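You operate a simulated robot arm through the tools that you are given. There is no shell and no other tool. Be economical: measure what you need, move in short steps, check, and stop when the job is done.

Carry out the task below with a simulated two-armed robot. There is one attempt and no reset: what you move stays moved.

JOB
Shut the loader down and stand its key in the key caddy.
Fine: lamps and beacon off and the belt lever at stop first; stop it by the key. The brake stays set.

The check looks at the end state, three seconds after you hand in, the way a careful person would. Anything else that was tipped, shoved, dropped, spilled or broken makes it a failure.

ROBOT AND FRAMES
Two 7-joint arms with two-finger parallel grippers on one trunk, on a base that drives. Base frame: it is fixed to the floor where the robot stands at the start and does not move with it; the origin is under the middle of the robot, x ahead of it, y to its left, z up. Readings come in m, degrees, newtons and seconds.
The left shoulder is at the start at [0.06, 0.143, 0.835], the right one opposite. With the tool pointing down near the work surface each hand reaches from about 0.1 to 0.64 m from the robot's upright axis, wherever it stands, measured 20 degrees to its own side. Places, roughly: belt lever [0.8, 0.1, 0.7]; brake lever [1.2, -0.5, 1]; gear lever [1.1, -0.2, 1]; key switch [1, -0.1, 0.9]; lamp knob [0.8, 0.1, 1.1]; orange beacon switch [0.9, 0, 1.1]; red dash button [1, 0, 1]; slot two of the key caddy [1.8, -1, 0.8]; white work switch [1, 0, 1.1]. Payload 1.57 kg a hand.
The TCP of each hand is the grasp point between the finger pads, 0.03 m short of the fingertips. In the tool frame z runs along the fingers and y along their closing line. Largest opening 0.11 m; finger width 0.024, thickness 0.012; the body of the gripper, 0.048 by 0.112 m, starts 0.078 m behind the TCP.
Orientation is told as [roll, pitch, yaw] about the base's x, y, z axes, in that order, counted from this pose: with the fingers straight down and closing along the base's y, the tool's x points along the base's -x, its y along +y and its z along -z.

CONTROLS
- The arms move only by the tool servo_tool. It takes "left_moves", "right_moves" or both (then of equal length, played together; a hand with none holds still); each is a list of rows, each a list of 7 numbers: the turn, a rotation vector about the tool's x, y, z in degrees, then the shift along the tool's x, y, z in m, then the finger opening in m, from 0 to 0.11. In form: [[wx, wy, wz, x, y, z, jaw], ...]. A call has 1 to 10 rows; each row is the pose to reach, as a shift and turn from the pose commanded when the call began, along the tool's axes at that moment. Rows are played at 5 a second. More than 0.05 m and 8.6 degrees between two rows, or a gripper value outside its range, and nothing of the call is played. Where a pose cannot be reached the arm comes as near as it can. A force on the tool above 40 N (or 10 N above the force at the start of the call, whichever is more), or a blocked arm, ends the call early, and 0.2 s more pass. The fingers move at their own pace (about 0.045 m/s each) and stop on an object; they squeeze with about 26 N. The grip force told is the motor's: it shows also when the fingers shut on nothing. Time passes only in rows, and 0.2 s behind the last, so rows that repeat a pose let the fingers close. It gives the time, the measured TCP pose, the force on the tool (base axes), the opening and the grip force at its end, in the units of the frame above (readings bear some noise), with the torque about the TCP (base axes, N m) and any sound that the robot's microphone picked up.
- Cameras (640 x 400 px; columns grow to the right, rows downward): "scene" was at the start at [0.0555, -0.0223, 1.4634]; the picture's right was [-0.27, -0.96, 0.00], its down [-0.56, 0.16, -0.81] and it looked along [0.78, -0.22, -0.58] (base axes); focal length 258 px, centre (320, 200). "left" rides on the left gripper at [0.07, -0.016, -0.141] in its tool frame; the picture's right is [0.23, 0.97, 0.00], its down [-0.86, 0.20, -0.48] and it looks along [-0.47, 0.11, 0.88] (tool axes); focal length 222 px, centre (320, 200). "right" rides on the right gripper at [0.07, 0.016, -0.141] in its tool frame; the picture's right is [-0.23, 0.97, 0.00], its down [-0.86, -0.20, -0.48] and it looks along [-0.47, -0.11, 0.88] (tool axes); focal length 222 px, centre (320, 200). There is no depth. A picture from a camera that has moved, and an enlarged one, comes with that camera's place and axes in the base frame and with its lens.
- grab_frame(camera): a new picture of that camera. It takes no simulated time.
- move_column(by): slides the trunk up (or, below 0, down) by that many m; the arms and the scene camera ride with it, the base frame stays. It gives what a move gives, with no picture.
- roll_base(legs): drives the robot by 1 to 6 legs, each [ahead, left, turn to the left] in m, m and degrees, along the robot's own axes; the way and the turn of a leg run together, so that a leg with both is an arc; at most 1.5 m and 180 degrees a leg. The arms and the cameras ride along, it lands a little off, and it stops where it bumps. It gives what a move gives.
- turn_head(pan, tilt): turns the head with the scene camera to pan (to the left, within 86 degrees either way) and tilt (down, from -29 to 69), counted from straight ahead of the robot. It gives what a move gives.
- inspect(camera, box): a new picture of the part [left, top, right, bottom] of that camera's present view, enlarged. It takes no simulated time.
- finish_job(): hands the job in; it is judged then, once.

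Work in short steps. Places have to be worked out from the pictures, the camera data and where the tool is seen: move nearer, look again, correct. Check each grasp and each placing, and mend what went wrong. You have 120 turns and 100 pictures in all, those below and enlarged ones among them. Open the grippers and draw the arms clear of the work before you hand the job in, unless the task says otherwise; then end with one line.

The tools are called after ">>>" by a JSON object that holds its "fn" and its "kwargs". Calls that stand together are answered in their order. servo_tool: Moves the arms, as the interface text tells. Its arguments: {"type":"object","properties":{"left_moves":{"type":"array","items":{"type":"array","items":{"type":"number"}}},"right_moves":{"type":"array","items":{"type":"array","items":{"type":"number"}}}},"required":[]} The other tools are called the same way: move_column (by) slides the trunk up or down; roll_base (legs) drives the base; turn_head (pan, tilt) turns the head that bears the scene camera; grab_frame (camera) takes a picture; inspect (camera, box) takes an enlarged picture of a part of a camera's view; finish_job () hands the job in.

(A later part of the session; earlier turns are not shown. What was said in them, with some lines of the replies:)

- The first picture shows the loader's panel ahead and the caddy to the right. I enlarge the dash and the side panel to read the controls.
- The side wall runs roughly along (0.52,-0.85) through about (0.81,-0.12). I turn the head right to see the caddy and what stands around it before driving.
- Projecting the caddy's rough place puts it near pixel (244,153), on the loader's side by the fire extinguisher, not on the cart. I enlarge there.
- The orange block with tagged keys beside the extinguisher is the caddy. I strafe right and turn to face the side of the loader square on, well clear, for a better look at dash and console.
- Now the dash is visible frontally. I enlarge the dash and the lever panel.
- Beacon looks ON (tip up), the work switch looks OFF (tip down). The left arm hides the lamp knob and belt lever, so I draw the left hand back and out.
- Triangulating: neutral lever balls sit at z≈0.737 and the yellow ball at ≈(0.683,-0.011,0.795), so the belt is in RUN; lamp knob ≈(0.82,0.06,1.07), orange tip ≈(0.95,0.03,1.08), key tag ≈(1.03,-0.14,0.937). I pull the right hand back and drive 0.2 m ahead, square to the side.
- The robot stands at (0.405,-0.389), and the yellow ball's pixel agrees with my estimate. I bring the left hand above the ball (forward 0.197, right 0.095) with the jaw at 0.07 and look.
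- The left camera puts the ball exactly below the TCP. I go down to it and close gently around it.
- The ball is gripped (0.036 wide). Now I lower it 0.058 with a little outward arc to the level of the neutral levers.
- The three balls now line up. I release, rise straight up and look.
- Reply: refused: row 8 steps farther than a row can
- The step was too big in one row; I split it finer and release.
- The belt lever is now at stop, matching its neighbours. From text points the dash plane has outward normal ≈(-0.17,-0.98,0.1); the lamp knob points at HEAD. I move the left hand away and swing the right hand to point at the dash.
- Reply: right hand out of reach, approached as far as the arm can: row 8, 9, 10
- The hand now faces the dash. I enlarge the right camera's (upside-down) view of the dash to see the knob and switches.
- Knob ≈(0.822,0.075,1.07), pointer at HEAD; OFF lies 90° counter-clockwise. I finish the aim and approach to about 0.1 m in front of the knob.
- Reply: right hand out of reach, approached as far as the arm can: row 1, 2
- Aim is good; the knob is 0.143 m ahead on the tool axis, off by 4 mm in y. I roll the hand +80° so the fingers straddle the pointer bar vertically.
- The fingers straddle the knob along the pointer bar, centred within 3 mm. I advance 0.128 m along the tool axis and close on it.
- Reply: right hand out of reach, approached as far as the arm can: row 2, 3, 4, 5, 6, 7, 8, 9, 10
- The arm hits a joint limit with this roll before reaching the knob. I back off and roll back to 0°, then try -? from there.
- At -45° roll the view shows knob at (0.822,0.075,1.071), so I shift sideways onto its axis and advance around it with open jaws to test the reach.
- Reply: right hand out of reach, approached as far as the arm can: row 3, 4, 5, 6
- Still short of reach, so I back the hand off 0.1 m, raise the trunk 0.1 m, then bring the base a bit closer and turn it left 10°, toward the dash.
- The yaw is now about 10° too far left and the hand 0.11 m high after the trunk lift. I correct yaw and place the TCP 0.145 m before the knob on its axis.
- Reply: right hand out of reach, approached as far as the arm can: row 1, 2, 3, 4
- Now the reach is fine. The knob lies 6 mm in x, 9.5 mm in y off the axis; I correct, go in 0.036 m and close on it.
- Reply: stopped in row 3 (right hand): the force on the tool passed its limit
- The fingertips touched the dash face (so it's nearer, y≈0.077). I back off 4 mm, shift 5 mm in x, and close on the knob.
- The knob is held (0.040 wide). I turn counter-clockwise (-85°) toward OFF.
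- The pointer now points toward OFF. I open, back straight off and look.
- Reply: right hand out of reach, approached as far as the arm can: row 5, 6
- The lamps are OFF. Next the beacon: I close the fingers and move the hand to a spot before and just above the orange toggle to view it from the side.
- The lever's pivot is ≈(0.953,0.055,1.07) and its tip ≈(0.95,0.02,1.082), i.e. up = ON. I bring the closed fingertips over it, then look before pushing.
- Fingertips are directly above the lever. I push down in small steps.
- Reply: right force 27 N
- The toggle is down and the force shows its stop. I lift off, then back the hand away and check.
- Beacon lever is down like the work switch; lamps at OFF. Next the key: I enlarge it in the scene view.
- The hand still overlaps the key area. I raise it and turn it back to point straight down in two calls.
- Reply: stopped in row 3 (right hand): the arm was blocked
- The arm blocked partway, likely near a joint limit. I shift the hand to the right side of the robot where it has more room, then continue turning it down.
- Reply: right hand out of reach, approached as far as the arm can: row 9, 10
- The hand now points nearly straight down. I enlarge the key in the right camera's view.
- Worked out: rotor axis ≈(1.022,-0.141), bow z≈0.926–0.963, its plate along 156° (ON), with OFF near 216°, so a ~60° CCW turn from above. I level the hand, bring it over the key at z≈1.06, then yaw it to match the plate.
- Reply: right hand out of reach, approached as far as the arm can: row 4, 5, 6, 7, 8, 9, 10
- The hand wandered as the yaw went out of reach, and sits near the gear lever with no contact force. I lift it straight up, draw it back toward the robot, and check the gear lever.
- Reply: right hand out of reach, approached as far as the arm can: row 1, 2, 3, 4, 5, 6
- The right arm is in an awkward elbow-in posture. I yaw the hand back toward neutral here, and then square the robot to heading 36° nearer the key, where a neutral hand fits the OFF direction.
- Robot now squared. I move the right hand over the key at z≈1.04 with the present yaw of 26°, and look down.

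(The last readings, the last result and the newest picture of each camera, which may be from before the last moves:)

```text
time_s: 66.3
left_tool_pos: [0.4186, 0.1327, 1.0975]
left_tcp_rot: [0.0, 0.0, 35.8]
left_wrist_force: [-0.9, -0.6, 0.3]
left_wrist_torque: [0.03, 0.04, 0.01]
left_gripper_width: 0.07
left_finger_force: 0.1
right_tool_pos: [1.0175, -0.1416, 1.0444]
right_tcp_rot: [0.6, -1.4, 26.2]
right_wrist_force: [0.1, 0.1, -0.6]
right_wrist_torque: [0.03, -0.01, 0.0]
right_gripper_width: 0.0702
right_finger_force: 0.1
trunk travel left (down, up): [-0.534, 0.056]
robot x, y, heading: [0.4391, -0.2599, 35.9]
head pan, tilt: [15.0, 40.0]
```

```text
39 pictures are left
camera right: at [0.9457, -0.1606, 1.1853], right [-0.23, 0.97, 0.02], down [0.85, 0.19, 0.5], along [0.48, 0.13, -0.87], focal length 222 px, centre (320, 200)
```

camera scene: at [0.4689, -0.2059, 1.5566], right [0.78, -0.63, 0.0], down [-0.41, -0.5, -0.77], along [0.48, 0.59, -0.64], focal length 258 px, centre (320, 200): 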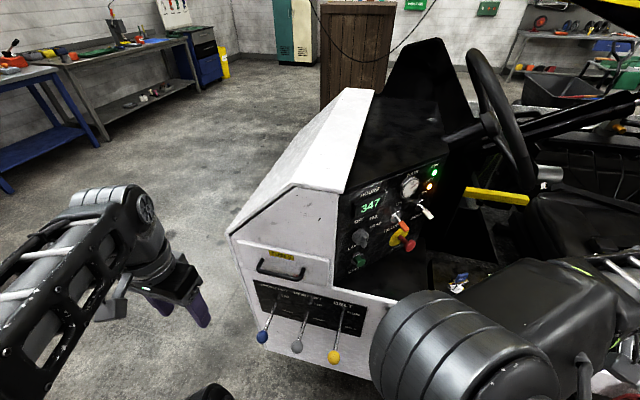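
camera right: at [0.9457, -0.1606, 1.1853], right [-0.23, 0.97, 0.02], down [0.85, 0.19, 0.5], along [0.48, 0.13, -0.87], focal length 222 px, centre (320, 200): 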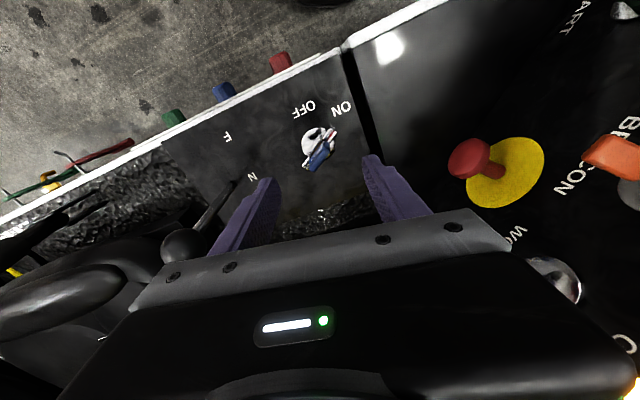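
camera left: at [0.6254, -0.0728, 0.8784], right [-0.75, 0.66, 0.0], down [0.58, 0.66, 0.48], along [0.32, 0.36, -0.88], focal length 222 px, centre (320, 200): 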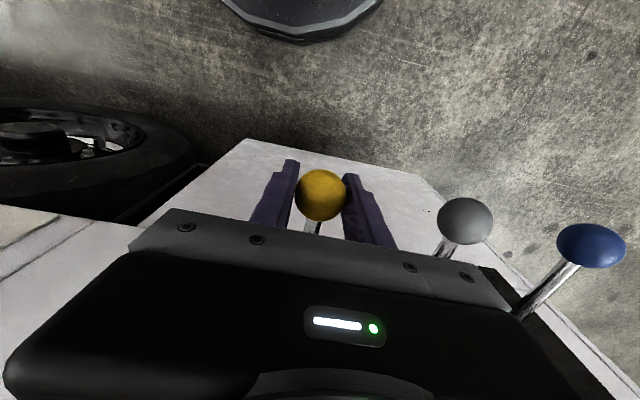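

Reached. I enlarge the key from here.

>>> {"fn": "inspect", "kwargs": {"camera": "right", "box": [280, 90, 370, 180]}}

```text
4.44 times, centred on (325, 135) of right
camera zoom: at [0.9457, -0.1606, 1.1853], right [-0.23, 0.97, 0.02], down [0.85, 0.19, 0.5], along [0.48, 0.13, -0.87], focal length 987 px, centre (298, 489)
```

zoom: 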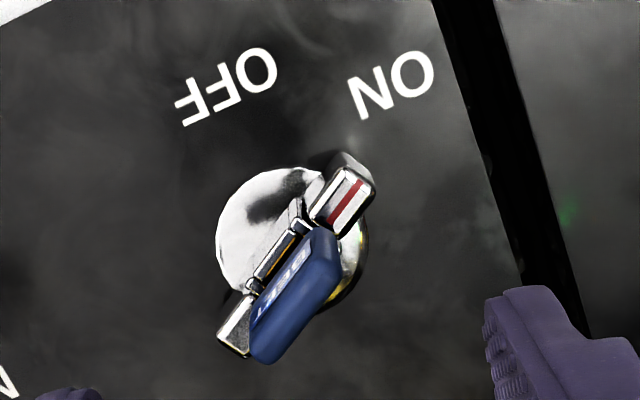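

The key's axis is at (1.021,-0.139); pointer at 158° (ON), OFF at 218°. I yaw toward -10° in steps and check it stays reachable.

>>> {"fn": "servo_tool", "kwargs": {"right_moves": [[0, 0, 8, -0.004, 0.001, 0, 0.06], [0, 0, 16, -0.004, 0.001, 0, 0.06], [0, 0, 24, -0.004, 0.001, 0, 0.06], [0, 0, 32, -0.004, 0.001, 0, 0.06], [0, 0, 36, -0.004, 0.001, 0, 0.06], [0, 0, 36, -0.004, 0.001, 0, 0.06]]}}

>>> {"fn": "grab_frame", "kwargs": {"camera": "right"}}

```text
time_s: 67.7
left_tool_pos: [0.4185, 0.1335, 1.0964]
left_tcp_rot: [0.0, 0.0, 35.8]
left_wrist_force: [0.3, 0.0, -0.2]
left_wrist_torque: [0.01, 0.02, -0.03]
left_gripper_width: 0.0699
left_finger_force: 0.1
right_tool_pos: [1.0053, -0.2045, 0.9962]
right_tcp_rot: [1.3, -1.0, -9.5]
right_wrist_force: [0.2, 0.3, 0.3]
right_wrist_torque: [-0.04, 0.0, 0.0]
right_gripper_width: 0.0597
right_finger_force: 0.0
right hand out of reach, approached as far as the arm can: row 3, 4, 5, 6
trunk travel left (down, up): [-0.534, 0.056]
robot x, y, heading: [0.4379, -0.2562, 36.0]
head pan, tilt: [15.0, 40.0]
```

```text
37 pictures are left
camera right: at [0.9358, -0.1797, 1.137], right [0.39, 0.92, 0.03], down [0.8, -0.35, 0.49], along [0.46, -0.17, -0.87], focal length 222 px, centre (320, 200)
```

right: 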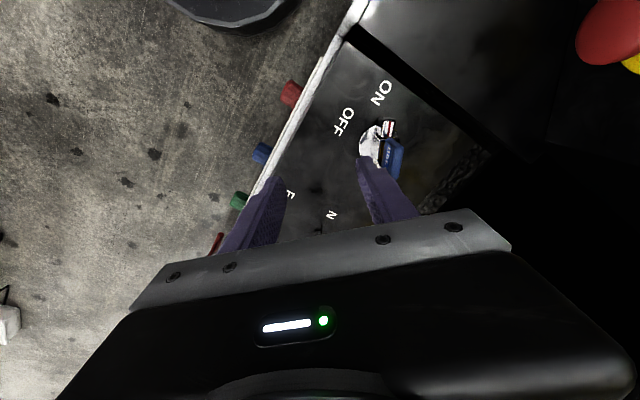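

Yaw below about 10° is out of reach here. I go back up over the key with yaw ≈10°, which still bites the plate at about 60° to its length.

>>> {"fn": "servo_tool", "kwargs": {"right_moves": [[0, 0, -6, 0, 0, -0.03, 0.07], [0, 0, -12, -0.002, 0.02, -0.04, 0.07], [0, 0, -20, -0.004, 0.045, -0.04, 0.07], [0, 0, -20, -0.0047, 0.067, -0.04, 0.07], [0, 0, -20, -0.0047, 0.067, -0.04, 0.07]]}}

>>> {"fn": "grab_frame", "kwargs": {"camera": "right"}}

```text
time_s: 68.9
left_tool_pos: [0.4195, 0.1326, 1.0978]
left_tcp_rot: [0.0, 0.0, 35.9]
left_wrist_force: [0.8, 0.1, 0.0]
left_wrist_torque: [-0.03, -0.01, 0.03]
left_gripper_width: 0.0699
left_finger_force: 0.2
right_tool_pos: [1.0219, -0.141, 1.0374]
right_tcp_rot: [1.0, -1.2, 10.2]
right_wrist_force: [0.3, 0.5, 0.0]
right_wrist_torque: [-0.04, -0.05, 0.01]
right_gripper_width: 0.07
right_finger_force: 0.1
trunk travel left (down, up): [-0.534, 0.056]
robot x, y, heading: [0.44, -0.2576, 36.0]
head pan, tilt: [15.0, 40.0]
```

```text
36 pictures are left
camera right: at [0.9463, -0.1401, 1.1781], right [0.05, 1.0, 0.02], down [0.87, -0.05, 0.49], along [0.49, -0.01, -0.87], focal length 222 px, centre (320, 200)
```

right: 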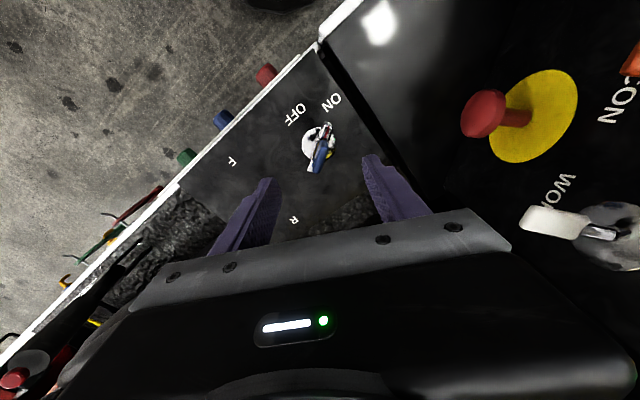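

Hand is over the key, jaws straddling the plate. I descend to z≈0.96 with the jaw at 0.06 and close.

>>> {"fn": "servo_tool", "kwargs": {"right_moves": [[0, 0, 0, 0, 0.002, 0.03, 0.06], [0, 0, 0, 0, 0.002, 0.06, 0.06], [0, 0, 0, 0, 0.002, 0.077, 0.06], [0, 0, 0, 0, 0.002, 0.077, 0.045], [0, 0, 0, 0, 0.002, 0.077, 0.03], [0, 0, 0, 0, 0.002, 0.077, 0.015], [0, 0, 0, 0, 0.002, 0.077, 0.005], [0, 0, 0, 0, 0.002, 0.077, 0.002]]}}

>>> {"fn": "grab_frame", "kwargs": {"camera": "right"}}

```text
time_s: 70.7
left_tool_pos: [0.4199, 0.1311, 1.097]
left_tcp_rot: [0.1, 0.0, 35.8]
left_wrist_force: [-0.2, 0.8, -0.6]
left_wrist_torque: [0.01, 0.02, -0.02]
left_gripper_width: 0.0701
left_finger_force: 0.0
right_tool_pos: [1.0218, -0.138, 0.9608]
right_tcp_rot: [0.8, -1.1, 10.1]
right_wrist_force: [1.1, -10.1, -0.6]
right_wrist_torque: [-0.52, -0.01, -0.07]
right_gripper_width: 0.0077
right_finger_force: 25.9
trunk travel left (down, up): [-0.534, 0.056]
robot x, y, heading: [0.4395, -0.2571, 36.1]
head pan, tilt: [15.0, 40.0]
```

```text
35 pictures are left
camera right: at [0.9474, -0.1373, 1.1011], right [0.05, 1.0, 0.02], down [0.87, -0.05, 0.49], along [0.49, -0.01, -0.87], focal length 222 px, centre (320, 200)
```

right: 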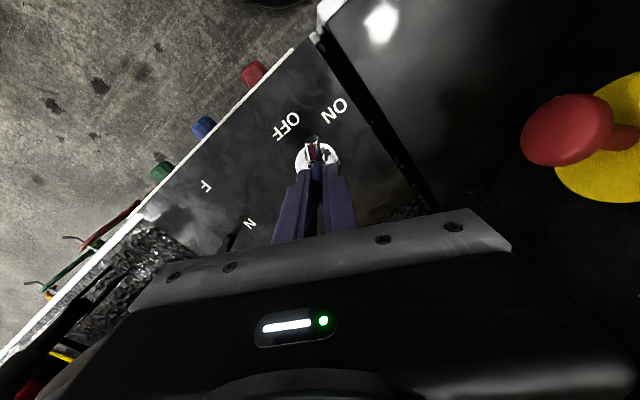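

The squeeze has already turned the plate in line with the fingers. I now turn the hand 29° counter-clockwise to OFF.

>>> {"fn": "servo_tool", "kwargs": {"right_moves": [[0, 0, -6, 0, -0.001, 0, 0.002], [0, 0, -12, 0, -0.0015, 0, 0.002], [0, 0, -18, 0, -0.0015, 0, 0.002], [0, 0, -24, 0, -0.0015, 0, 0.002], [0, 0, -29, 0, -0.0015, 0, 0.002], [0, 0, -29, 0, -0.0015, 0, 0.002]]}}

>>> {"fn": "grab_frame", "kwargs": {"camera": "right"}}

>>> {"fn": "inspect", "kwargs": {"camera": "scene", "box": [330, 150, 480, 300]}}

```text
time_s: 72.1
left_tool_pos: [0.42, 0.132, 1.0969]
left_tcp_rot: [0.1, 0.0, 35.8]
left_wrist_force: [-0.6, -0.3, 0.1]
left_wrist_torque: [0.02, 0.0, 0.04]
left_gripper_width: 0.0699
left_finger_force: 0.0
right_tool_pos: [1.0231, -0.1397, 0.9603]
right_tcp_rot: [0.3, -1.5, 39.4]
right_wrist_force: [7.3, -11.2, 1.9]
right_wrist_torque: [-0.52, -0.33, -0.18]
right_gripper_width: 0.0079
right_finger_force: 26.5
trunk travel left (down, up): [-0.534, 0.056]
robot x, y, heading: [0.4366, -0.2608, 35.9]
head pan, tilt: [15.0, 40.0]
```

```text
34 pictures are left
camera right: at [0.9557, -0.1737, 1.1002], right [-0.44, 0.9, 0.01], down [0.78, 0.38, 0.5], along [0.44, 0.23, -0.87], focal length 222 px, centre (320, 200)
```

right: 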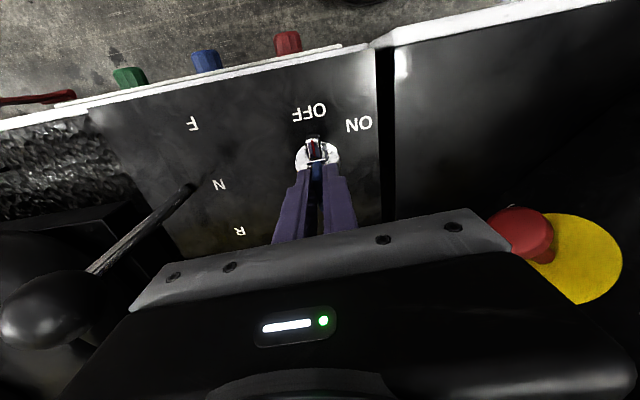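

```text
2.67 times, centred on (405, 225) of scene
camera zoom: at [0.4703, -0.209, 1.5567], right [0.78, -0.63, 0.0], down [-0.41, -0.5, -0.77], along [0.48, 0.59, -0.64], focal length 688 px, centre (93, 133)
```

zoom: 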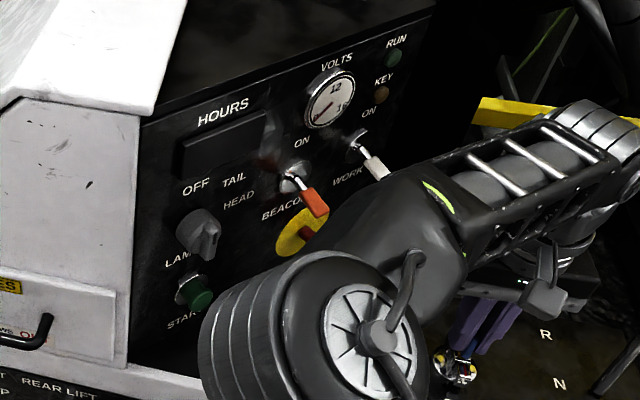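

RUN and KEY lights are out: the engine is stopped by the key and the gear lever still points at N. Now I draw the key straight up.

>>> {"fn": "servo_tool", "kwargs": {"right_moves": [[0, 0, 0, 0, -0.001, -0.004, 0.0], [0, 0, 0, 0, -0.001, -0.012, 0.0], [0, 0, 0, 0, -0.001, -0.025, 0.0], [0, 0, 0, 0, -0.001, -0.045, 0.0], [0, 0, 0, 0, -0.001, -0.07, 0.0], [0, 0, 0, 0, -0.001, -0.09, 0.0]]}}

>>> {"fn": "grab_frame", "kwargs": {"camera": "right"}}

```text
time_s: 73.5
left_tool_pos: [0.4193, 0.1317, 1.0964]
left_tcp_rot: [0.0, 0.0, 35.8]
left_wrist_force: [-0.2, -0.6, 0.1]
left_wrist_torque: [0.01, -0.03, -0.02]
left_gripper_width: 0.07
left_finger_force: 0.0
right_tool_pos: [1.0207, -0.1406, 1.0498]
right_tcp_rot: [0.4, -1.4, 39.3]
right_wrist_force: [0.5, 0.1, 0.2]
right_wrist_torque: [0.01, -0.01, -0.03]
right_gripper_width: 0.008
right_finger_force: 25.9
trunk travel left (down, up): [-0.534, 0.056]
robot x, y, heading: [0.442, -0.258, 36.1]
head pan, tilt: [15.0, 40.0]
```

```text
32 pictures are left
camera right: at [0.954, -0.1753, 1.19], right [-0.44, 0.9, 0.01], down [0.78, 0.38, 0.5], along [0.44, 0.23, -0.87], focal length 222 px, centre (320, 200)
```

right: 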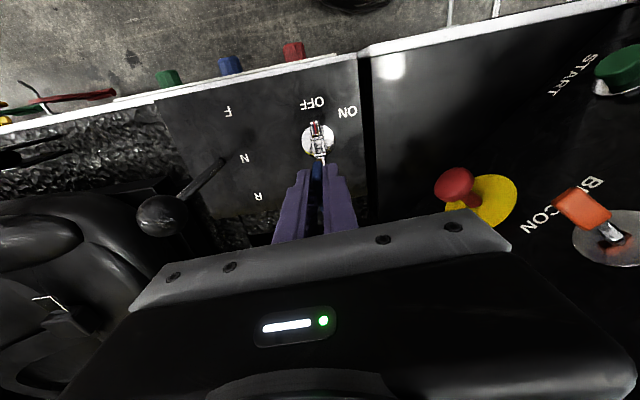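

I check that the key is really in the fingers.

>>> {"fn": "inspect", "kwargs": {"camera": "right", "box": [275, 100, 365, 220]}}

```text
3.33 times, centred on (320, 160) of right
camera zoom: at [0.954, -0.1753, 1.19], right [-0.44, 0.9, 0.01], down [0.78, 0.38, 0.5], along [0.44, 0.23, -0.87], focal length 740 px, centre (320, 333)
```

zoom: 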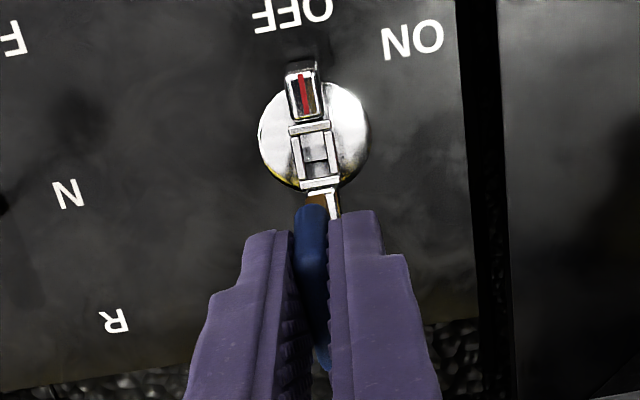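

The key is in the fingers and the switch pointer sits at OFF. I draw the hand back over the floor before driving along the loader.

>>> {"fn": "servo_tool", "kwargs": {"right_moves": [[0, 0, 0, 0.04, 0, -0.01, 0.0], [0, 0, 0, 0.08, 0, -0.02, 0.0], [0, 0, 0, 0.12, 0, -0.02, 0.0], [0, 0, 0, 0.16, 0, -0.02, 0.0], [0, 0, 0, 0.2, 0, -0.02, 0.0], [0, 0, 0, 0.24, 0, -0.02, 0.0]]}}

>>> {"fn": "roll_base", "kwargs": {"legs": [[-0.12, 0, 0], [0, -0.85, 0]]}}

>>> {"fn": "turn_head", "kwargs": {"pan": -10, "tilt": 35}}

>>> {"fn": "grab_frame", "kwargs": {"camera": "scene"}}

```text
time_s: 74.9
left_tool_pos: [0.4194, 0.133, 1.0976]
left_tcp_rot: [0.0, -0.1, 35.8]
left_wrist_force: [-0.8, 0.1, 0.3]
left_wrist_torque: [0.04, 0.01, -0.01]
left_gripper_width: 0.0698
left_finger_force: 0.1
right_tool_pos: [0.8336, -0.2934, 1.0636]
right_tcp_rot: [0.3, -1.5, 39.3]
right_wrist_force: [0.4, 0.6, -1.2]
right_wrist_torque: [0.01, -0.01, -0.03]
right_gripper_width: 0.0078
right_finger_force: 26.0
trunk travel left (down, up): [-0.534, 0.056]
robot x, y, heading: [0.4403, -0.2561, 36.0]
head pan, tilt: [15.0, 40.0]
```

```text
time_s: 80.2
left_tool_pos: [0.8174, -0.622, 1.0973]
left_tcp_rot: [0.1, 0.0, 35.9]
left_wrist_force: [-0.4, -0.3, 0.0]
left_wrist_torque: [-0.02, -0.02, 0.02]
left_gripper_width: 0.0696
left_finger_force: 0.0
right_tool_pos: [1.2316, -1.0445, 1.0636]
right_tcp_rot: [0.3, -1.3, 39.2]
right_wrist_force: [-0.2, -0.1, -0.3]
right_wrist_torque: [0.03, 0.01, 0.05]
right_gripper_width: 0.0079
right_finger_force: 25.7
trunk travel left (down, up): [-0.534, 0.056]
robot x, y, heading: [0.8356, -1.0111, 36.2]
head pan, tilt: [15.0, 40.0]
```

```text
time_s: 81.1
left_tool_pos: [0.8164, -0.6202, 1.0963]
left_tcp_rot: [0.0, 0.0, 36.0]
left_wrist_force: [0.1, 0.4, 0.2]
left_wrist_torque: [-0.03, 0.0, 0.03]
left_gripper_width: 0.0701
left_finger_force: 0.1
right_tool_pos: [1.2317, -1.0442, 1.0634]
right_tcp_rot: [0.3, -1.4, 39.2]
right_wrist_force: [-0.4, -0.5, 0.0]
right_wrist_torque: [-0.01, 0.0, -0.01]
right_gripper_width: 0.0078
right_finger_force: 25.7
trunk travel left (down, up): [-0.534, 0.056]
robot x, y, heading: [0.8351, -1.0114, 35.9]
head pan, tilt: [-10.0, 35.0]
```

```text
30 pictures are left
camera scene: at [0.8921, -0.988, 1.5642], right [0.44, -0.9, 0.0], down [-0.52, -0.25, -0.82], along [0.74, 0.36, -0.57], focal length 258 px, centre (320, 200)
```

scene: 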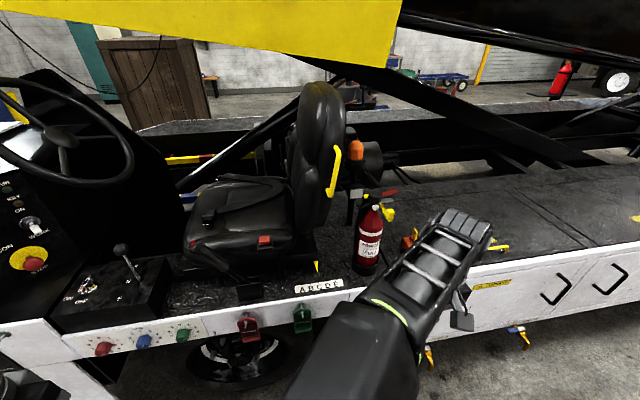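

The caddy is hidden behind the right arm; it should be about 0.56 m to my right. I strafe a further 0.33 m and look.

>>> {"fn": "roll_base", "kwargs": {"legs": [[0, -0.36, 0]]}}

>>> {"fn": "turn_head", "kwargs": {"pan": 5, "tilt": 35}}

>>> {"fn": "grab_frame", "kwargs": {"camera": "scene"}}

```text
time_s: 83.4
left_tool_pos: [1.0278, -0.9135, 1.0968]
left_tcp_rot: [0.1, 0.1, 35.8]
left_wrist_force: [-0.6, 0.5, 0.2]
left_wrist_torque: [0.0, 0.0, 0.01]
left_gripper_width: 0.0699
left_finger_force: 0.0
right_tool_pos: [1.4437, -1.3377, 1.0641]
right_tcp_rot: [0.2, -1.5, 39.3]
right_wrist_force: [0.4, 0.3, -0.2]
right_wrist_torque: [0.02, -0.02, 0.01]
right_gripper_width: 0.0078
right_finger_force: 25.9
trunk travel left (down, up): [-0.534, 0.056]
robot x, y, heading: [1.0498, -1.3034, 35.9]
head pan, tilt: [-10.0, 35.0]
```

```text
time_s: 84.2
left_tool_pos: [1.0265, -0.9127, 1.0971]
left_tcp_rot: [0.0, 0.1, 35.7]
left_wrist_force: [1.1, -0.3, 0.4]
left_wrist_torque: [0.04, -0.01, -0.02]
left_gripper_width: 0.07
left_finger_force: 0.1
right_tool_pos: [1.443, -1.3373, 1.0641]
right_tcp_rot: [0.2, -1.4, 39.2]
right_wrist_force: [-0.3, -0.1, -1.7]
right_wrist_torque: [0.04, 0.03, -0.04]
right_gripper_width: 0.0078
right_finger_force: 25.9
trunk travel left (down, up): [-0.534, 0.056]
robot x, y, heading: [1.0464, -1.3021, 35.8]
head pan, tilt: [5.0, 35.0]
```

```text
29 pictures are left
camera scene: at [1.0909, -1.2613, 1.5642], right [0.65, -0.76, 0.0], down [-0.43, -0.37, -0.82], along [0.62, 0.54, -0.57], focal length 258 px, centre (320, 200)
```

scene: 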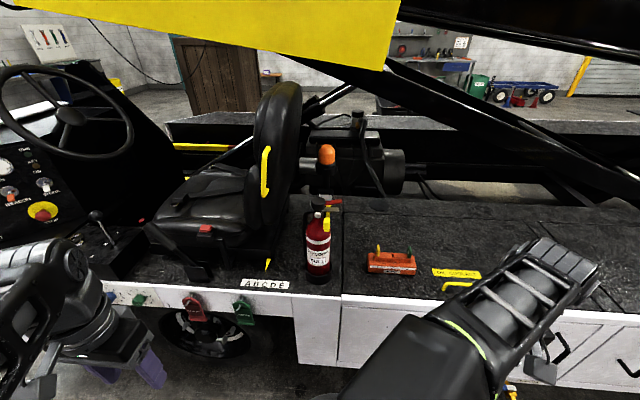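

The caddy is now in clear view, right of the extinguisher. I enlarge it.

>>> {"fn": "inspect", "kwargs": {"camera": "scene", "box": [350, 230, 440, 290]}}

```text
6.67 times, centred on (395, 260) of scene
camera zoom: at [1.0909, -1.2613, 1.5642], right [0.65, -0.76, 0.0], down [-0.43, -0.37, -0.82], along [0.62, 0.54, -0.57], focal length 1719 px, centre (-180, -200)
```

zoom: 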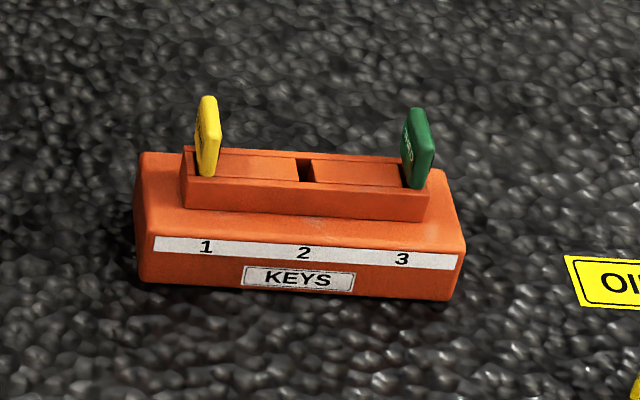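

Slot 2 is the empty middle one near (1.81,-1.01,~0.8); the slots run across the caddy along 36°, matching my key's plate. I lower the trunk 0.1 m back... after first driving 0.22 m ahead.

>>> {"fn": "roll_base", "kwargs": {"legs": [[0.22, -0.01, 0]]}}

>>> {"fn": "turn_head", "kwargs": {"pan": -5, "tilt": 42}}

>>> {"fn": "grab_frame", "kwargs": {"camera": "scene"}}

>>> {"fn": "grab_frame", "kwargs": {"camera": "right"}}

```text
time_s: 85.9
left_tool_pos: [1.2131, -0.7913, 1.0985]
left_tcp_rot: [0.0, 0.1, 35.8]
left_wrist_force: [0.9, 0.5, -0.7]
left_wrist_torque: [-0.03, -0.01, 0.0]
left_gripper_width: 0.0701
left_finger_force: 0.0
right_tool_pos: [1.6278, -1.2154, 1.0633]
right_tcp_rot: [0.4, -1.3, 39.1]
right_wrist_force: [0.1, 0.9, 0.6]
right_wrist_torque: [-0.01, 0.04, 0.03]
right_gripper_width: 0.0077
right_finger_force: 25.9
trunk travel left (down, up): [-0.534, 0.056]
robot x, y, heading: [1.2319, -1.1827, 35.8]
head pan, tilt: [5.0, 35.0]
```

```text
time_s: 86.6
left_tool_pos: [1.2123, -0.7925, 1.0969]
left_tcp_rot: [0.0, 0.0, 35.8]
left_wrist_force: [0.3, 0.3, 0.2]
left_wrist_torque: [-0.04, -0.01, -0.01]
left_gripper_width: 0.0699
left_finger_force: 0.0
right_tool_pos: [1.6275, -1.2162, 1.0636]
right_tcp_rot: [0.5, -1.4, 39.2]
right_wrist_force: [-0.3, -0.2, -0.3]
right_wrist_torque: [0.02, 0.0, 0.01]
right_gripper_width: 0.0074
right_finger_force: 26.1
trunk travel left (down, up): [-0.534, 0.056]
robot x, y, heading: [1.2312, -1.1844, 35.8]
head pan, tilt: [-5.0, 42.0]
```

```text
27 pictures are left
camera scene: at [1.2806, -1.1549, 1.5537], right [0.51, -0.86, 0.0], down [-0.57, -0.34, -0.74], along [0.64, 0.38, -0.67], focal length 258 px, centre (320, 200)
```

scene: 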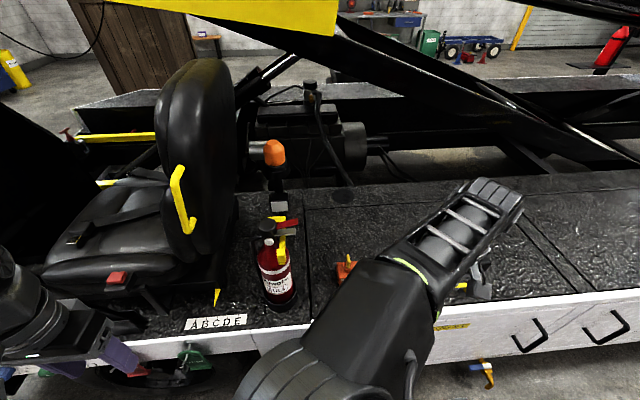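

```text
26 pictures are left
camera right: at [1.5605, -1.2509, 1.2047], right [-0.44, 0.9, 0.01], down [0.78, 0.38, 0.5], along [0.44, 0.23, -0.87], focal length 222 px, centre (320, 200)
```

right: 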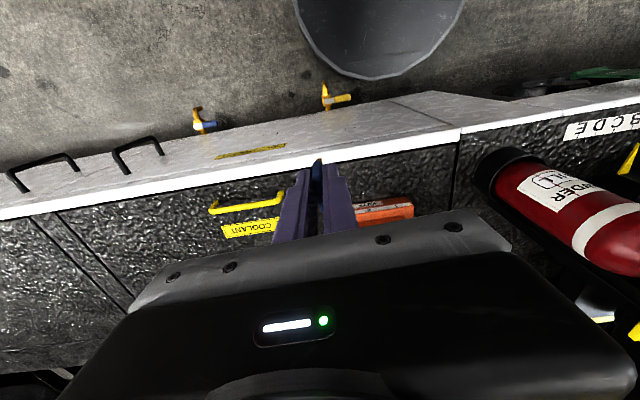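

I bring the hand forward at the same height to above the caddy and look down from there.

>>> {"fn": "servo_tool", "kwargs": {"right_moves": [[0, 0, 0.5, -0.045, 0.005, 0, 0.0], [0, 0, 1, -0.09, 0.01, 0, 0.0], [0, 0, 2, -0.135, 0.017, 0, 0.0], [0, 0, 3, -0.18, 0.024, 0, 0.0], [0, 0, 3, -0.22, 0.03, 0, 0.0], [0, 0, 3, -0.25, 0.035, 0, 0.0], [0, 0, 3, -0.25, 0.035, 0, 0.0]]}}

>>> {"fn": "grab_frame", "kwargs": {"camera": "right"}}

```text
time_s: 88.2
left_tool_pos: [1.2122, -0.7911, 1.0973]
left_tcp_rot: [-0.1, -0.1, 35.8]
left_wrist_force: [-0.3, 1.0, 0.2]
left_wrist_torque: [0.0, 0.02, -0.03]
left_gripper_width: 0.0699
left_finger_force: 0.2
right_tool_pos: [1.7991, -1.0313, 1.0708]
right_tcp_rot: [0.4, -1.4, 36.1]
right_wrist_force: [0.0, -0.5, -0.3]
right_wrist_torque: [0.02, 0.01, -0.05]
right_gripper_width: 0.0077
right_finger_force: 26.3
trunk travel left (down, up): [-0.534, 0.056]
robot x, y, heading: [1.2325, -1.1801, 35.8]
head pan, tilt: [-5.0, 42.0]
```

```text
25 pictures are left
camera right: at [1.7296, -1.0622, 1.211], right [-0.39, 0.92, 0.01], down [0.8, 0.33, 0.5], along [0.45, 0.2, -0.87], focal length 222 px, centre (320, 200)
```

right: 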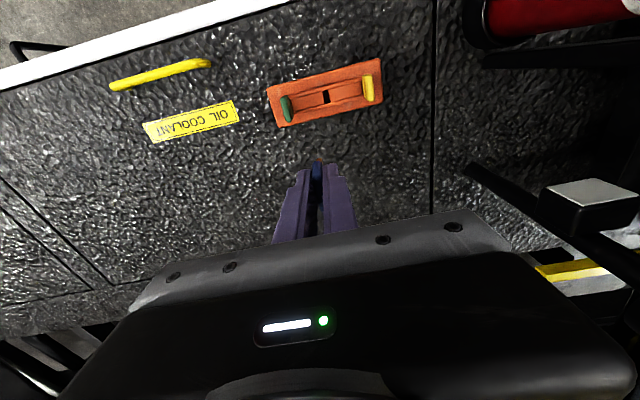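

Slot 2 triangulates to about (1.751,-1.037,0.871), so the hand is ~0.05 m too far. I enlarge for precision.

>>> {"fn": "inspect", "kwargs": {"camera": "right", "box": [255, 45, 395, 135]}}

>>> {"fn": "inspect", "kwargs": {"camera": "scene", "box": [250, 150, 470, 310]}}

```text
4.44 times, centred on (325, 90) of right
camera zoom: at [1.7296, -1.0622, 1.211], right [-0.39, 0.92, 0.01], down [0.8, 0.33, 0.5], along [0.45, 0.2, -0.87], focal length 987 px, centre (298, 689)
```

zoom: 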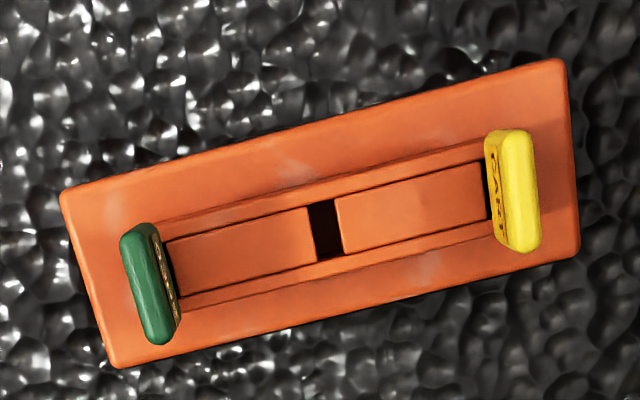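

```text
2.50 times, centred on (360, 230) of scene
camera zoom: at [1.2803, -1.1549, 1.5537], right [0.51, -0.86, 0.0], down [-0.57, -0.34, -0.74], along [0.64, 0.38, -0.67], focal length 645 px, centre (220, 125)
```

zoom: 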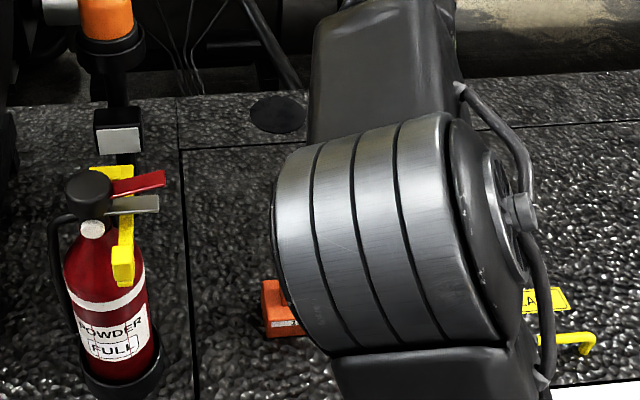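

Slot 2 centre ≈(1.750,-1.039), axis 35°. I move above it and come down to z≈0.97, then look again.

>>> {"fn": "servo_tool", "kwargs": {"right_moves": [[0, 0, 1, 0.022, 0.011, 0, 0.0], [0, 0, 1, 0.0443, 0.0224, 0, 0.0], [0, 0, 1, 0.0443, 0.0224, 0.04, 0.0], [0, 0, 1, 0.0443, 0.0224, 0.08, 0.0], [0, 0, 1, 0.0443, 0.0224, 0.098, 0.0], [0, 0, 1, 0.0443, 0.0224, 0.098, 0.0]]}}

>>> {"fn": "inspect", "kwargs": {"camera": "right", "box": [250, 110, 390, 220]}}

```text
time_s: 89.6
left_tool_pos: [1.2142, -0.791, 1.0965]
left_tcp_rot: [0.1, -0.1, 35.9]
left_wrist_force: [-1.1, 0.1, 0.6]
left_wrist_torque: [0.01, 0.01, 0.01]
left_gripper_width: 0.0701
left_finger_force: 0.1
right_tool_pos: [1.7518, -1.0381, 0.9714]
right_tcp_rot: [0.4, -1.3, 35.3]
right_wrist_force: [0.0, 0.2, 0.3]
right_wrist_torque: [0.01, -0.02, 0.0]
right_gripper_width: 0.0079
right_finger_force: 25.9
trunk travel left (down, up): [-0.534, 0.056]
robot x, y, heading: [1.2315, -1.1829, 35.6]
head pan, tilt: [-5.0, 42.0]
```

```text
3.64 times, centred on (320, 165) of right
camera zoom: at [1.683, -1.0683, 1.1118], right [-0.38, 0.93, 0.01], down [0.81, 0.32, 0.5], along [0.46, 0.2, -0.87], focal length 808 px, centre (320, 327)
```

zoom: 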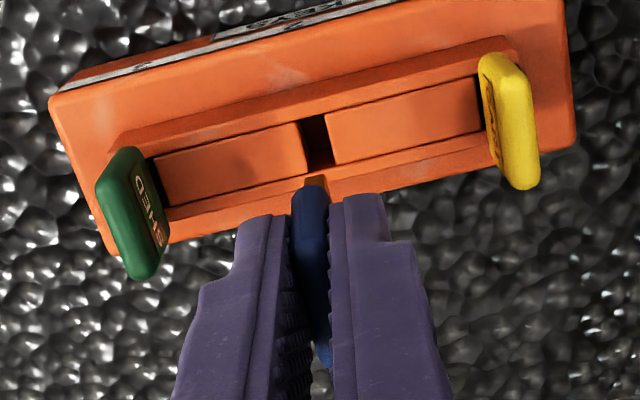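

Both views agree: slot at (1.750,-1.039,0.872); alignment is within ~2 mm. I lower slowly so the blade enters the slot, and check the force.

>>> {"fn": "servo_tool", "kwargs": {"right_moves": [[0, 0, 0, 0.001, 0, 0.015, 0.0], [0, 0, 0, 0.001, 0, 0.028, 0.0], [0, 0, 0, 0.001, 0, 0.034, 0.0], [0, 0, 0, 0.001, 0, 0.04, 0.0], [0, 0, 0, 0.001, 0, 0.045, 0.0], [0, 0, 0, 0.001, 0, 0.045, 0.0]]}}

>>> {"fn": "inspect", "kwargs": {"camera": "right", "box": [250, 130, 390, 230]}}

```text
time_s: 91.0
left_tool_pos: [1.2123, -0.7914, 1.0975]
left_tcp_rot: [0.0, 0.0, 35.9]
left_wrist_force: [-0.6, -0.6, -0.7]
left_wrist_torque: [-0.02, -0.01, 0.02]
left_gripper_width: 0.0703
left_finger_force: 0.0
right_tool_pos: [1.7502, -1.0381, 0.927]
right_tcp_rot: [0.3, -1.2, 35.2]
right_wrist_force: [0.3, -0.8, -0.9]
right_wrist_torque: [-0.06, 0.01, 0.01]
right_gripper_width: 0.0078
right_finger_force: 25.6
trunk travel left (down, up): [-0.534, 0.056]
robot x, y, heading: [1.2302, -1.1809, 35.8]
head pan, tilt: [-5.0, 42.0]
```

```text
4.00 times, centred on (320, 180) of right
camera zoom: at [1.6824, -1.0671, 1.0668], right [-0.38, 0.93, 0.01], down [0.81, 0.32, 0.5], along [0.46, 0.2, -0.87], focal length 888 px, centre (320, 280)
```

zoom: 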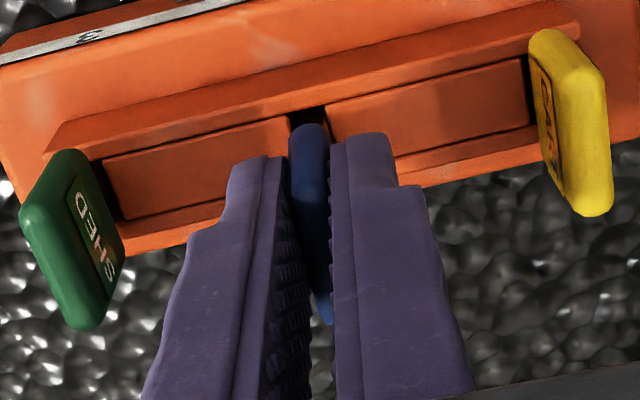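

No force and it lines up with the slot. I lower a further 22 mm in small steps.

>>> {"fn": "servo_tool", "kwargs": {"right_moves": [[0, 0, 0, 0, 0, 0.005, 0.0], [0, 0, 0, 0, 0, 0.01, 0.0], [0, 0, 0, 0, 0, 0.014, 0.0], [0, 0, 0, 0, 0, 0.018, 0.0], [0, 0, 0, 0, 0, 0.021, 0.0], [0, 0, 0, 0, 0, 0.021, 0.0]]}}

>>> {"fn": "inspect", "kwargs": {"camera": "right", "box": [250, 130, 390, 230]}}

```text
time_s: 92.4
left_tool_pos: [1.2101, -0.7916, 1.0968]
left_tcp_rot: [0.0, -0.1, 35.9]
left_wrist_force: [0.0, -1.4, -0.5]
left_wrist_torque: [0.03, 0.0, -0.01]
left_gripper_width: 0.07
left_finger_force: 0.0
right_tool_pos: [1.7501, -1.0387, 0.9072]
right_tcp_rot: [0.4, -1.6, 35.2]
right_wrist_force: [-5.0, -4.6, 24.9]
right_wrist_torque: [-0.07, 0.01, -0.03]
right_gripper_width: 0.0078
right_finger_force: 26.4
trunk travel left (down, up): [-0.534, 0.056]
robot x, y, heading: [1.2337, -1.1855, 35.9]
head pan, tilt: [-5.0, 42.0]
```

```text
4.00 times, centred on (320, 180) of right
camera zoom: at [1.6815, -1.0676, 1.0478], right [-0.38, 0.93, 0.01], down [0.8, 0.32, 0.5], along [0.46, 0.2, -0.87], focal length 888 px, centre (320, 280)
```

zoom: 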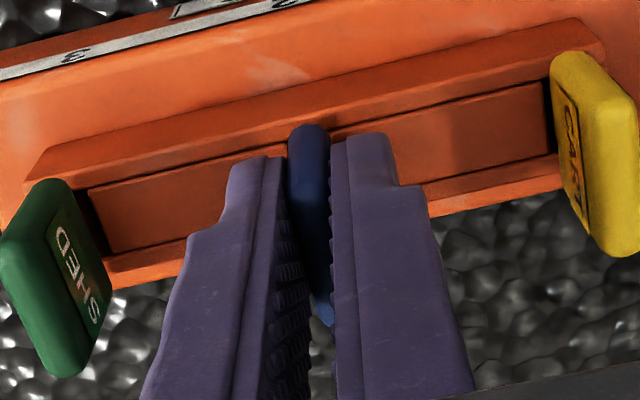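

The force appeared exactly at the expected seating height, and the blue bow is level with the yellow and green ones. I release with a small opening and rise.

>>> {"fn": "servo_tool", "kwargs": {"right_moves": [[0, 0, 0, 0, 0, -0.001, 0.015], [0, 0, 0, 0, 0, -0.001, 0.03], [0, 0, 0, 0, 0, -0.001, 0.036], [0, 0, 0, 0, 0, -0.03, 0.036], [0, 0, 0, 0, 0, -0.06, 0.036], [0, 0, 0, 0, 0, -0.1, 0.036], [0, 0, 0, 0, 0, -0.13, 0.036]]}}

>>> {"fn": "grab_frame", "kwargs": {"camera": "right"}}

>>> {"fn": "inspect", "kwargs": {"camera": "right", "box": [240, 90, 400, 210]}}

```text
time_s: 94.0
left_tool_pos: [1.2123, -0.7918, 1.097]
left_tcp_rot: [0.0, 0.0, 35.9]
left_wrist_force: [0.0, -0.2, 1.1]
left_wrist_torque: [-0.01, 0.03, 0.03]
left_gripper_width: 0.0699
left_finger_force: 0.1
right_tool_pos: [1.7496, -1.0395, 1.0367]
right_tcp_rot: [0.4, -1.5, 35.1]
right_wrist_force: [0.7, 0.2, 0.2]
right_wrist_torque: [-0.01, -0.01, 0.0]
right_gripper_width: 0.0359
right_finger_force: 0.2
trunk travel left (down, up): [-0.534, 0.056]
robot x, y, heading: [1.2321, -1.1796, 35.7]
head pan, tilt: [-5.0, 42.0]
```

```text
19 pictures are left
camera right: at [1.68, -1.0696, 1.1771], right [-0.38, 0.93, 0.01], down [0.81, 0.32, 0.5], along [0.46, 0.2, -0.87], focal length 222 px, centre (320, 200)
```

right: 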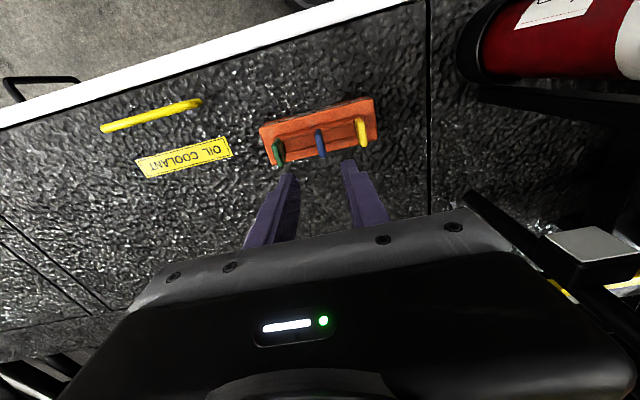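

```text
3.33 times, centred on (320, 150) of right
camera zoom: at [1.68, -1.0696, 1.1771], right [-0.38, 0.93, 0.01], down [0.81, 0.32, 0.5], along [0.46, 0.2, -0.87], focal length 740 px, centre (320, 367)
```

zoom: 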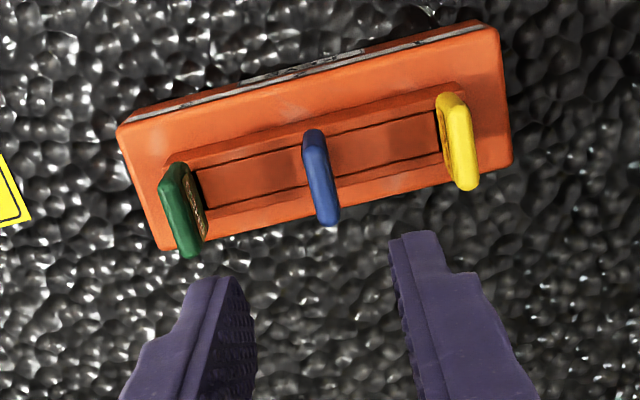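

The blue key stands upright in slot 2 between the others. I draw the hand back over the floor and back the robot off for a final look.

>>> {"fn": "servo_tool", "kwargs": {"right_moves": [[0, 0, 0, 0.04, 0, -0.01, 0.036], [0, 0, 0, 0.08, 0, -0.02, 0.036], [0, 0, 0, 0.12, 0, -0.02, 0.05], [0, 0, 0, 0.16, 0, -0.02, 0.07], [0, 0, 0, 0.2, 0, -0.02, 0.07], [0, 0, 0, 0.24, 0, -0.02, 0.07]]}}

>>> {"fn": "roll_base", "kwargs": {"legs": [[-0.4, 0, 0], [0, 0.35, 0]]}}

>>> {"fn": "turn_head", "kwargs": {"pan": 0, "tilt": 25}}

>>> {"fn": "grab_frame", "kwargs": {"camera": "scene"}}

```text
time_s: 95.4
left_tool_pos: [1.2129, -0.7922, 1.0957]
left_tcp_rot: [0.0, 0.0, 35.6]
left_wrist_force: [-0.2, 0.2, -0.7]
left_wrist_torque: [-0.06, 0.0, -0.03]
left_gripper_width: 0.0699
left_finger_force: 0.0
right_tool_pos: [1.5869, -1.2127, 1.0294]
right_tcp_rot: [0.7, 4.0, 22.4]
right_wrist_force: [0.1, 0.0, -0.4]
right_wrist_torque: [0.01, 0.0, -0.01]
right_gripper_width: 0.0702
right_finger_force: 0.1
trunk travel left (down, up): [-0.534, 0.056]
robot x, y, heading: [1.2328, -1.182, 35.8]
head pan, tilt: [-5.0, 42.0]
stopped in row 6 (right hand): the arm was blocked; the commanded pose is now the measured one
```

```text
time_s: 99.8
left_tool_pos: [0.6814, -0.7456, 1.0972]
left_tcp_rot: [0.0, -0.1, 35.8]
left_wrist_force: [1.0, 0.2, 0.2]
left_wrist_torque: [-0.02, -0.03, 0.0]
left_gripper_width: 0.0698
left_finger_force: 0.1
right_tool_pos: [1.0559, -1.1653, 1.029]
right_tcp_rot: [0.6, 4.0, 22.4]
right_wrist_force: [-0.2, 0.0, 0.3]
right_wrist_torque: [-0.02, 0.02, 0.0]
right_gripper_width: 0.0699
right_finger_force: 0.1
trunk travel left (down, up): [-0.534, 0.056]
robot x, y, heading: [0.6969, -1.1361, 36.0]
head pan, tilt: [-5.0, 42.0]
```

```text
time_s: 100.6
left_tool_pos: [0.6809, -0.7453, 1.0972]
left_tcp_rot: [0.0, 0.1, 35.8]
left_wrist_force: [-0.1, -0.4, -0.8]
left_wrist_torque: [0.03, 0.04, 0.02]
left_gripper_width: 0.0702
left_finger_force: 0.0
right_tool_pos: [1.0553, -1.1662, 1.0303]
right_tcp_rot: [0.7, 4.0, 22.5]
right_wrist_force: [0.6, 0.8, 0.2]
right_wrist_torque: [-0.02, -0.03, -0.01]
right_gripper_width: 0.0702
right_finger_force: 0.1
trunk travel left (down, up): [-0.534, 0.056]
robot x, y, heading: [0.7023, -1.1336, 36.0]
head pan, tilt: [0.0, 25.0]
```

```text
17 pictures are left
camera scene: at [0.7518, -1.0969, 1.5799], right [0.59, -0.81, 0.0], down [-0.34, -0.25, -0.91], along [0.73, 0.53, -0.42], focal length 258 px, centre (320, 200)
```

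scene: 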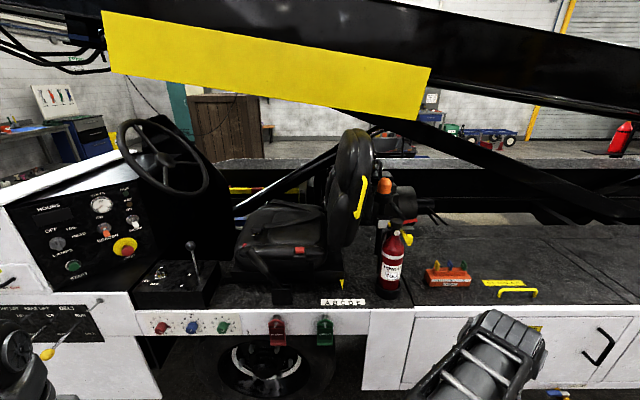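

Everything looks in place. I enlarge the caddy, the dash and the brake-lever area for a last check.

>>> {"fn": "inspect", "kwargs": {"camera": "scene", "box": [370, 220, 550, 310]}}

>>> {"fn": "inspect", "kwargs": {"camera": "scene", "box": [0, 180, 150, 360]}}

>>> {"fn": "inspect", "kwargs": {"camera": "scene", "box": [130, 210, 350, 350]}}

```text
3.56 times, centred on (460, 265) of scene
camera zoom: at [0.7518, -1.0969, 1.5799], right [0.59, -0.81, 0.0], down [-0.34, -0.25, -0.91], along [0.73, 0.53, -0.42], focal length 917 px, centre (-178, -31)
```

zoom: 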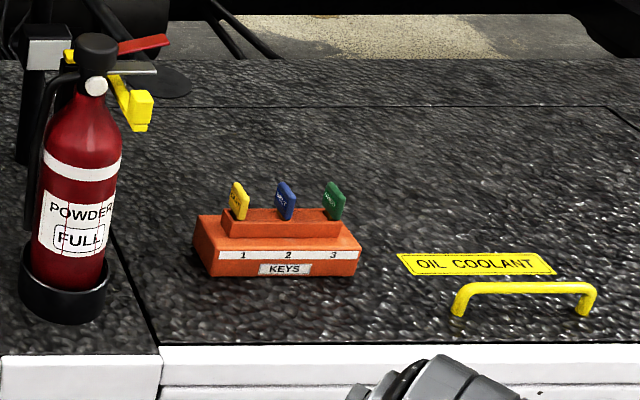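

```text
2.22 times, centred on (75, 270) of scene
camera zoom: at [0.7518, -1.0969, 1.5799], right [0.59, -0.81, 0.0], down [-0.34, -0.25, -0.91], along [0.73, 0.53, -0.42], focal length 573 px, centre (864, 44)
```

zoom: 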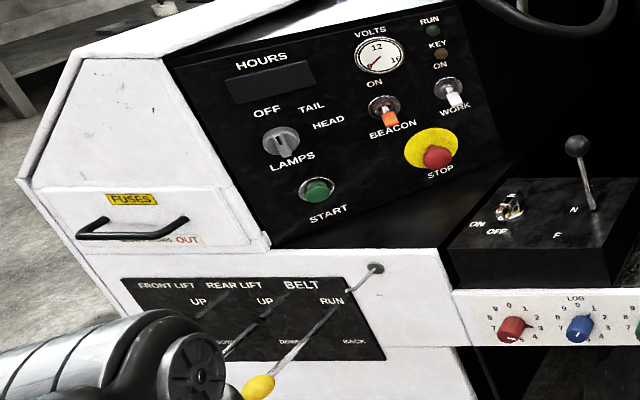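

```text
2.86 times, centred on (240, 280) of scene
camera zoom: at [0.7518, -1.0969, 1.5799], right [0.59, -0.81, 0.0], down [-0.34, -0.25, -0.91], along [0.73, 0.53, -0.42], focal length 737 px, centre (549, -29)
```

zoom: 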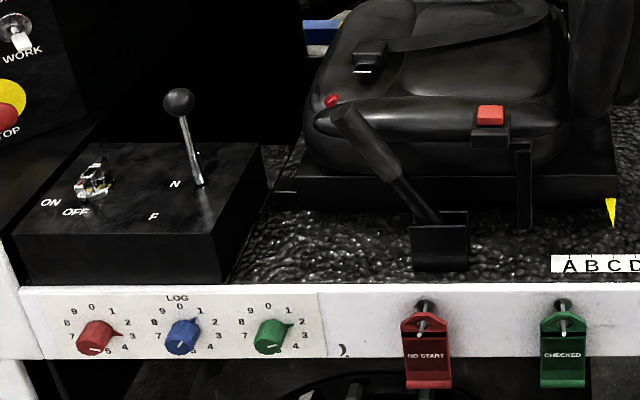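

The key stands in slot 2, the lamps and beacon are off, the belt lever is at stop, and the brake lever is unmoved. Both grippers are open and clear, so I hand in.

>>> {"fn": "finish_job", "kwargs": {}}

```text
The job is handed in.
```

I shut the loader down by the key, with lamps and beacon off and the belt lever at stop first. The brake is still set, and the key stands upright in slot two of the caddy.
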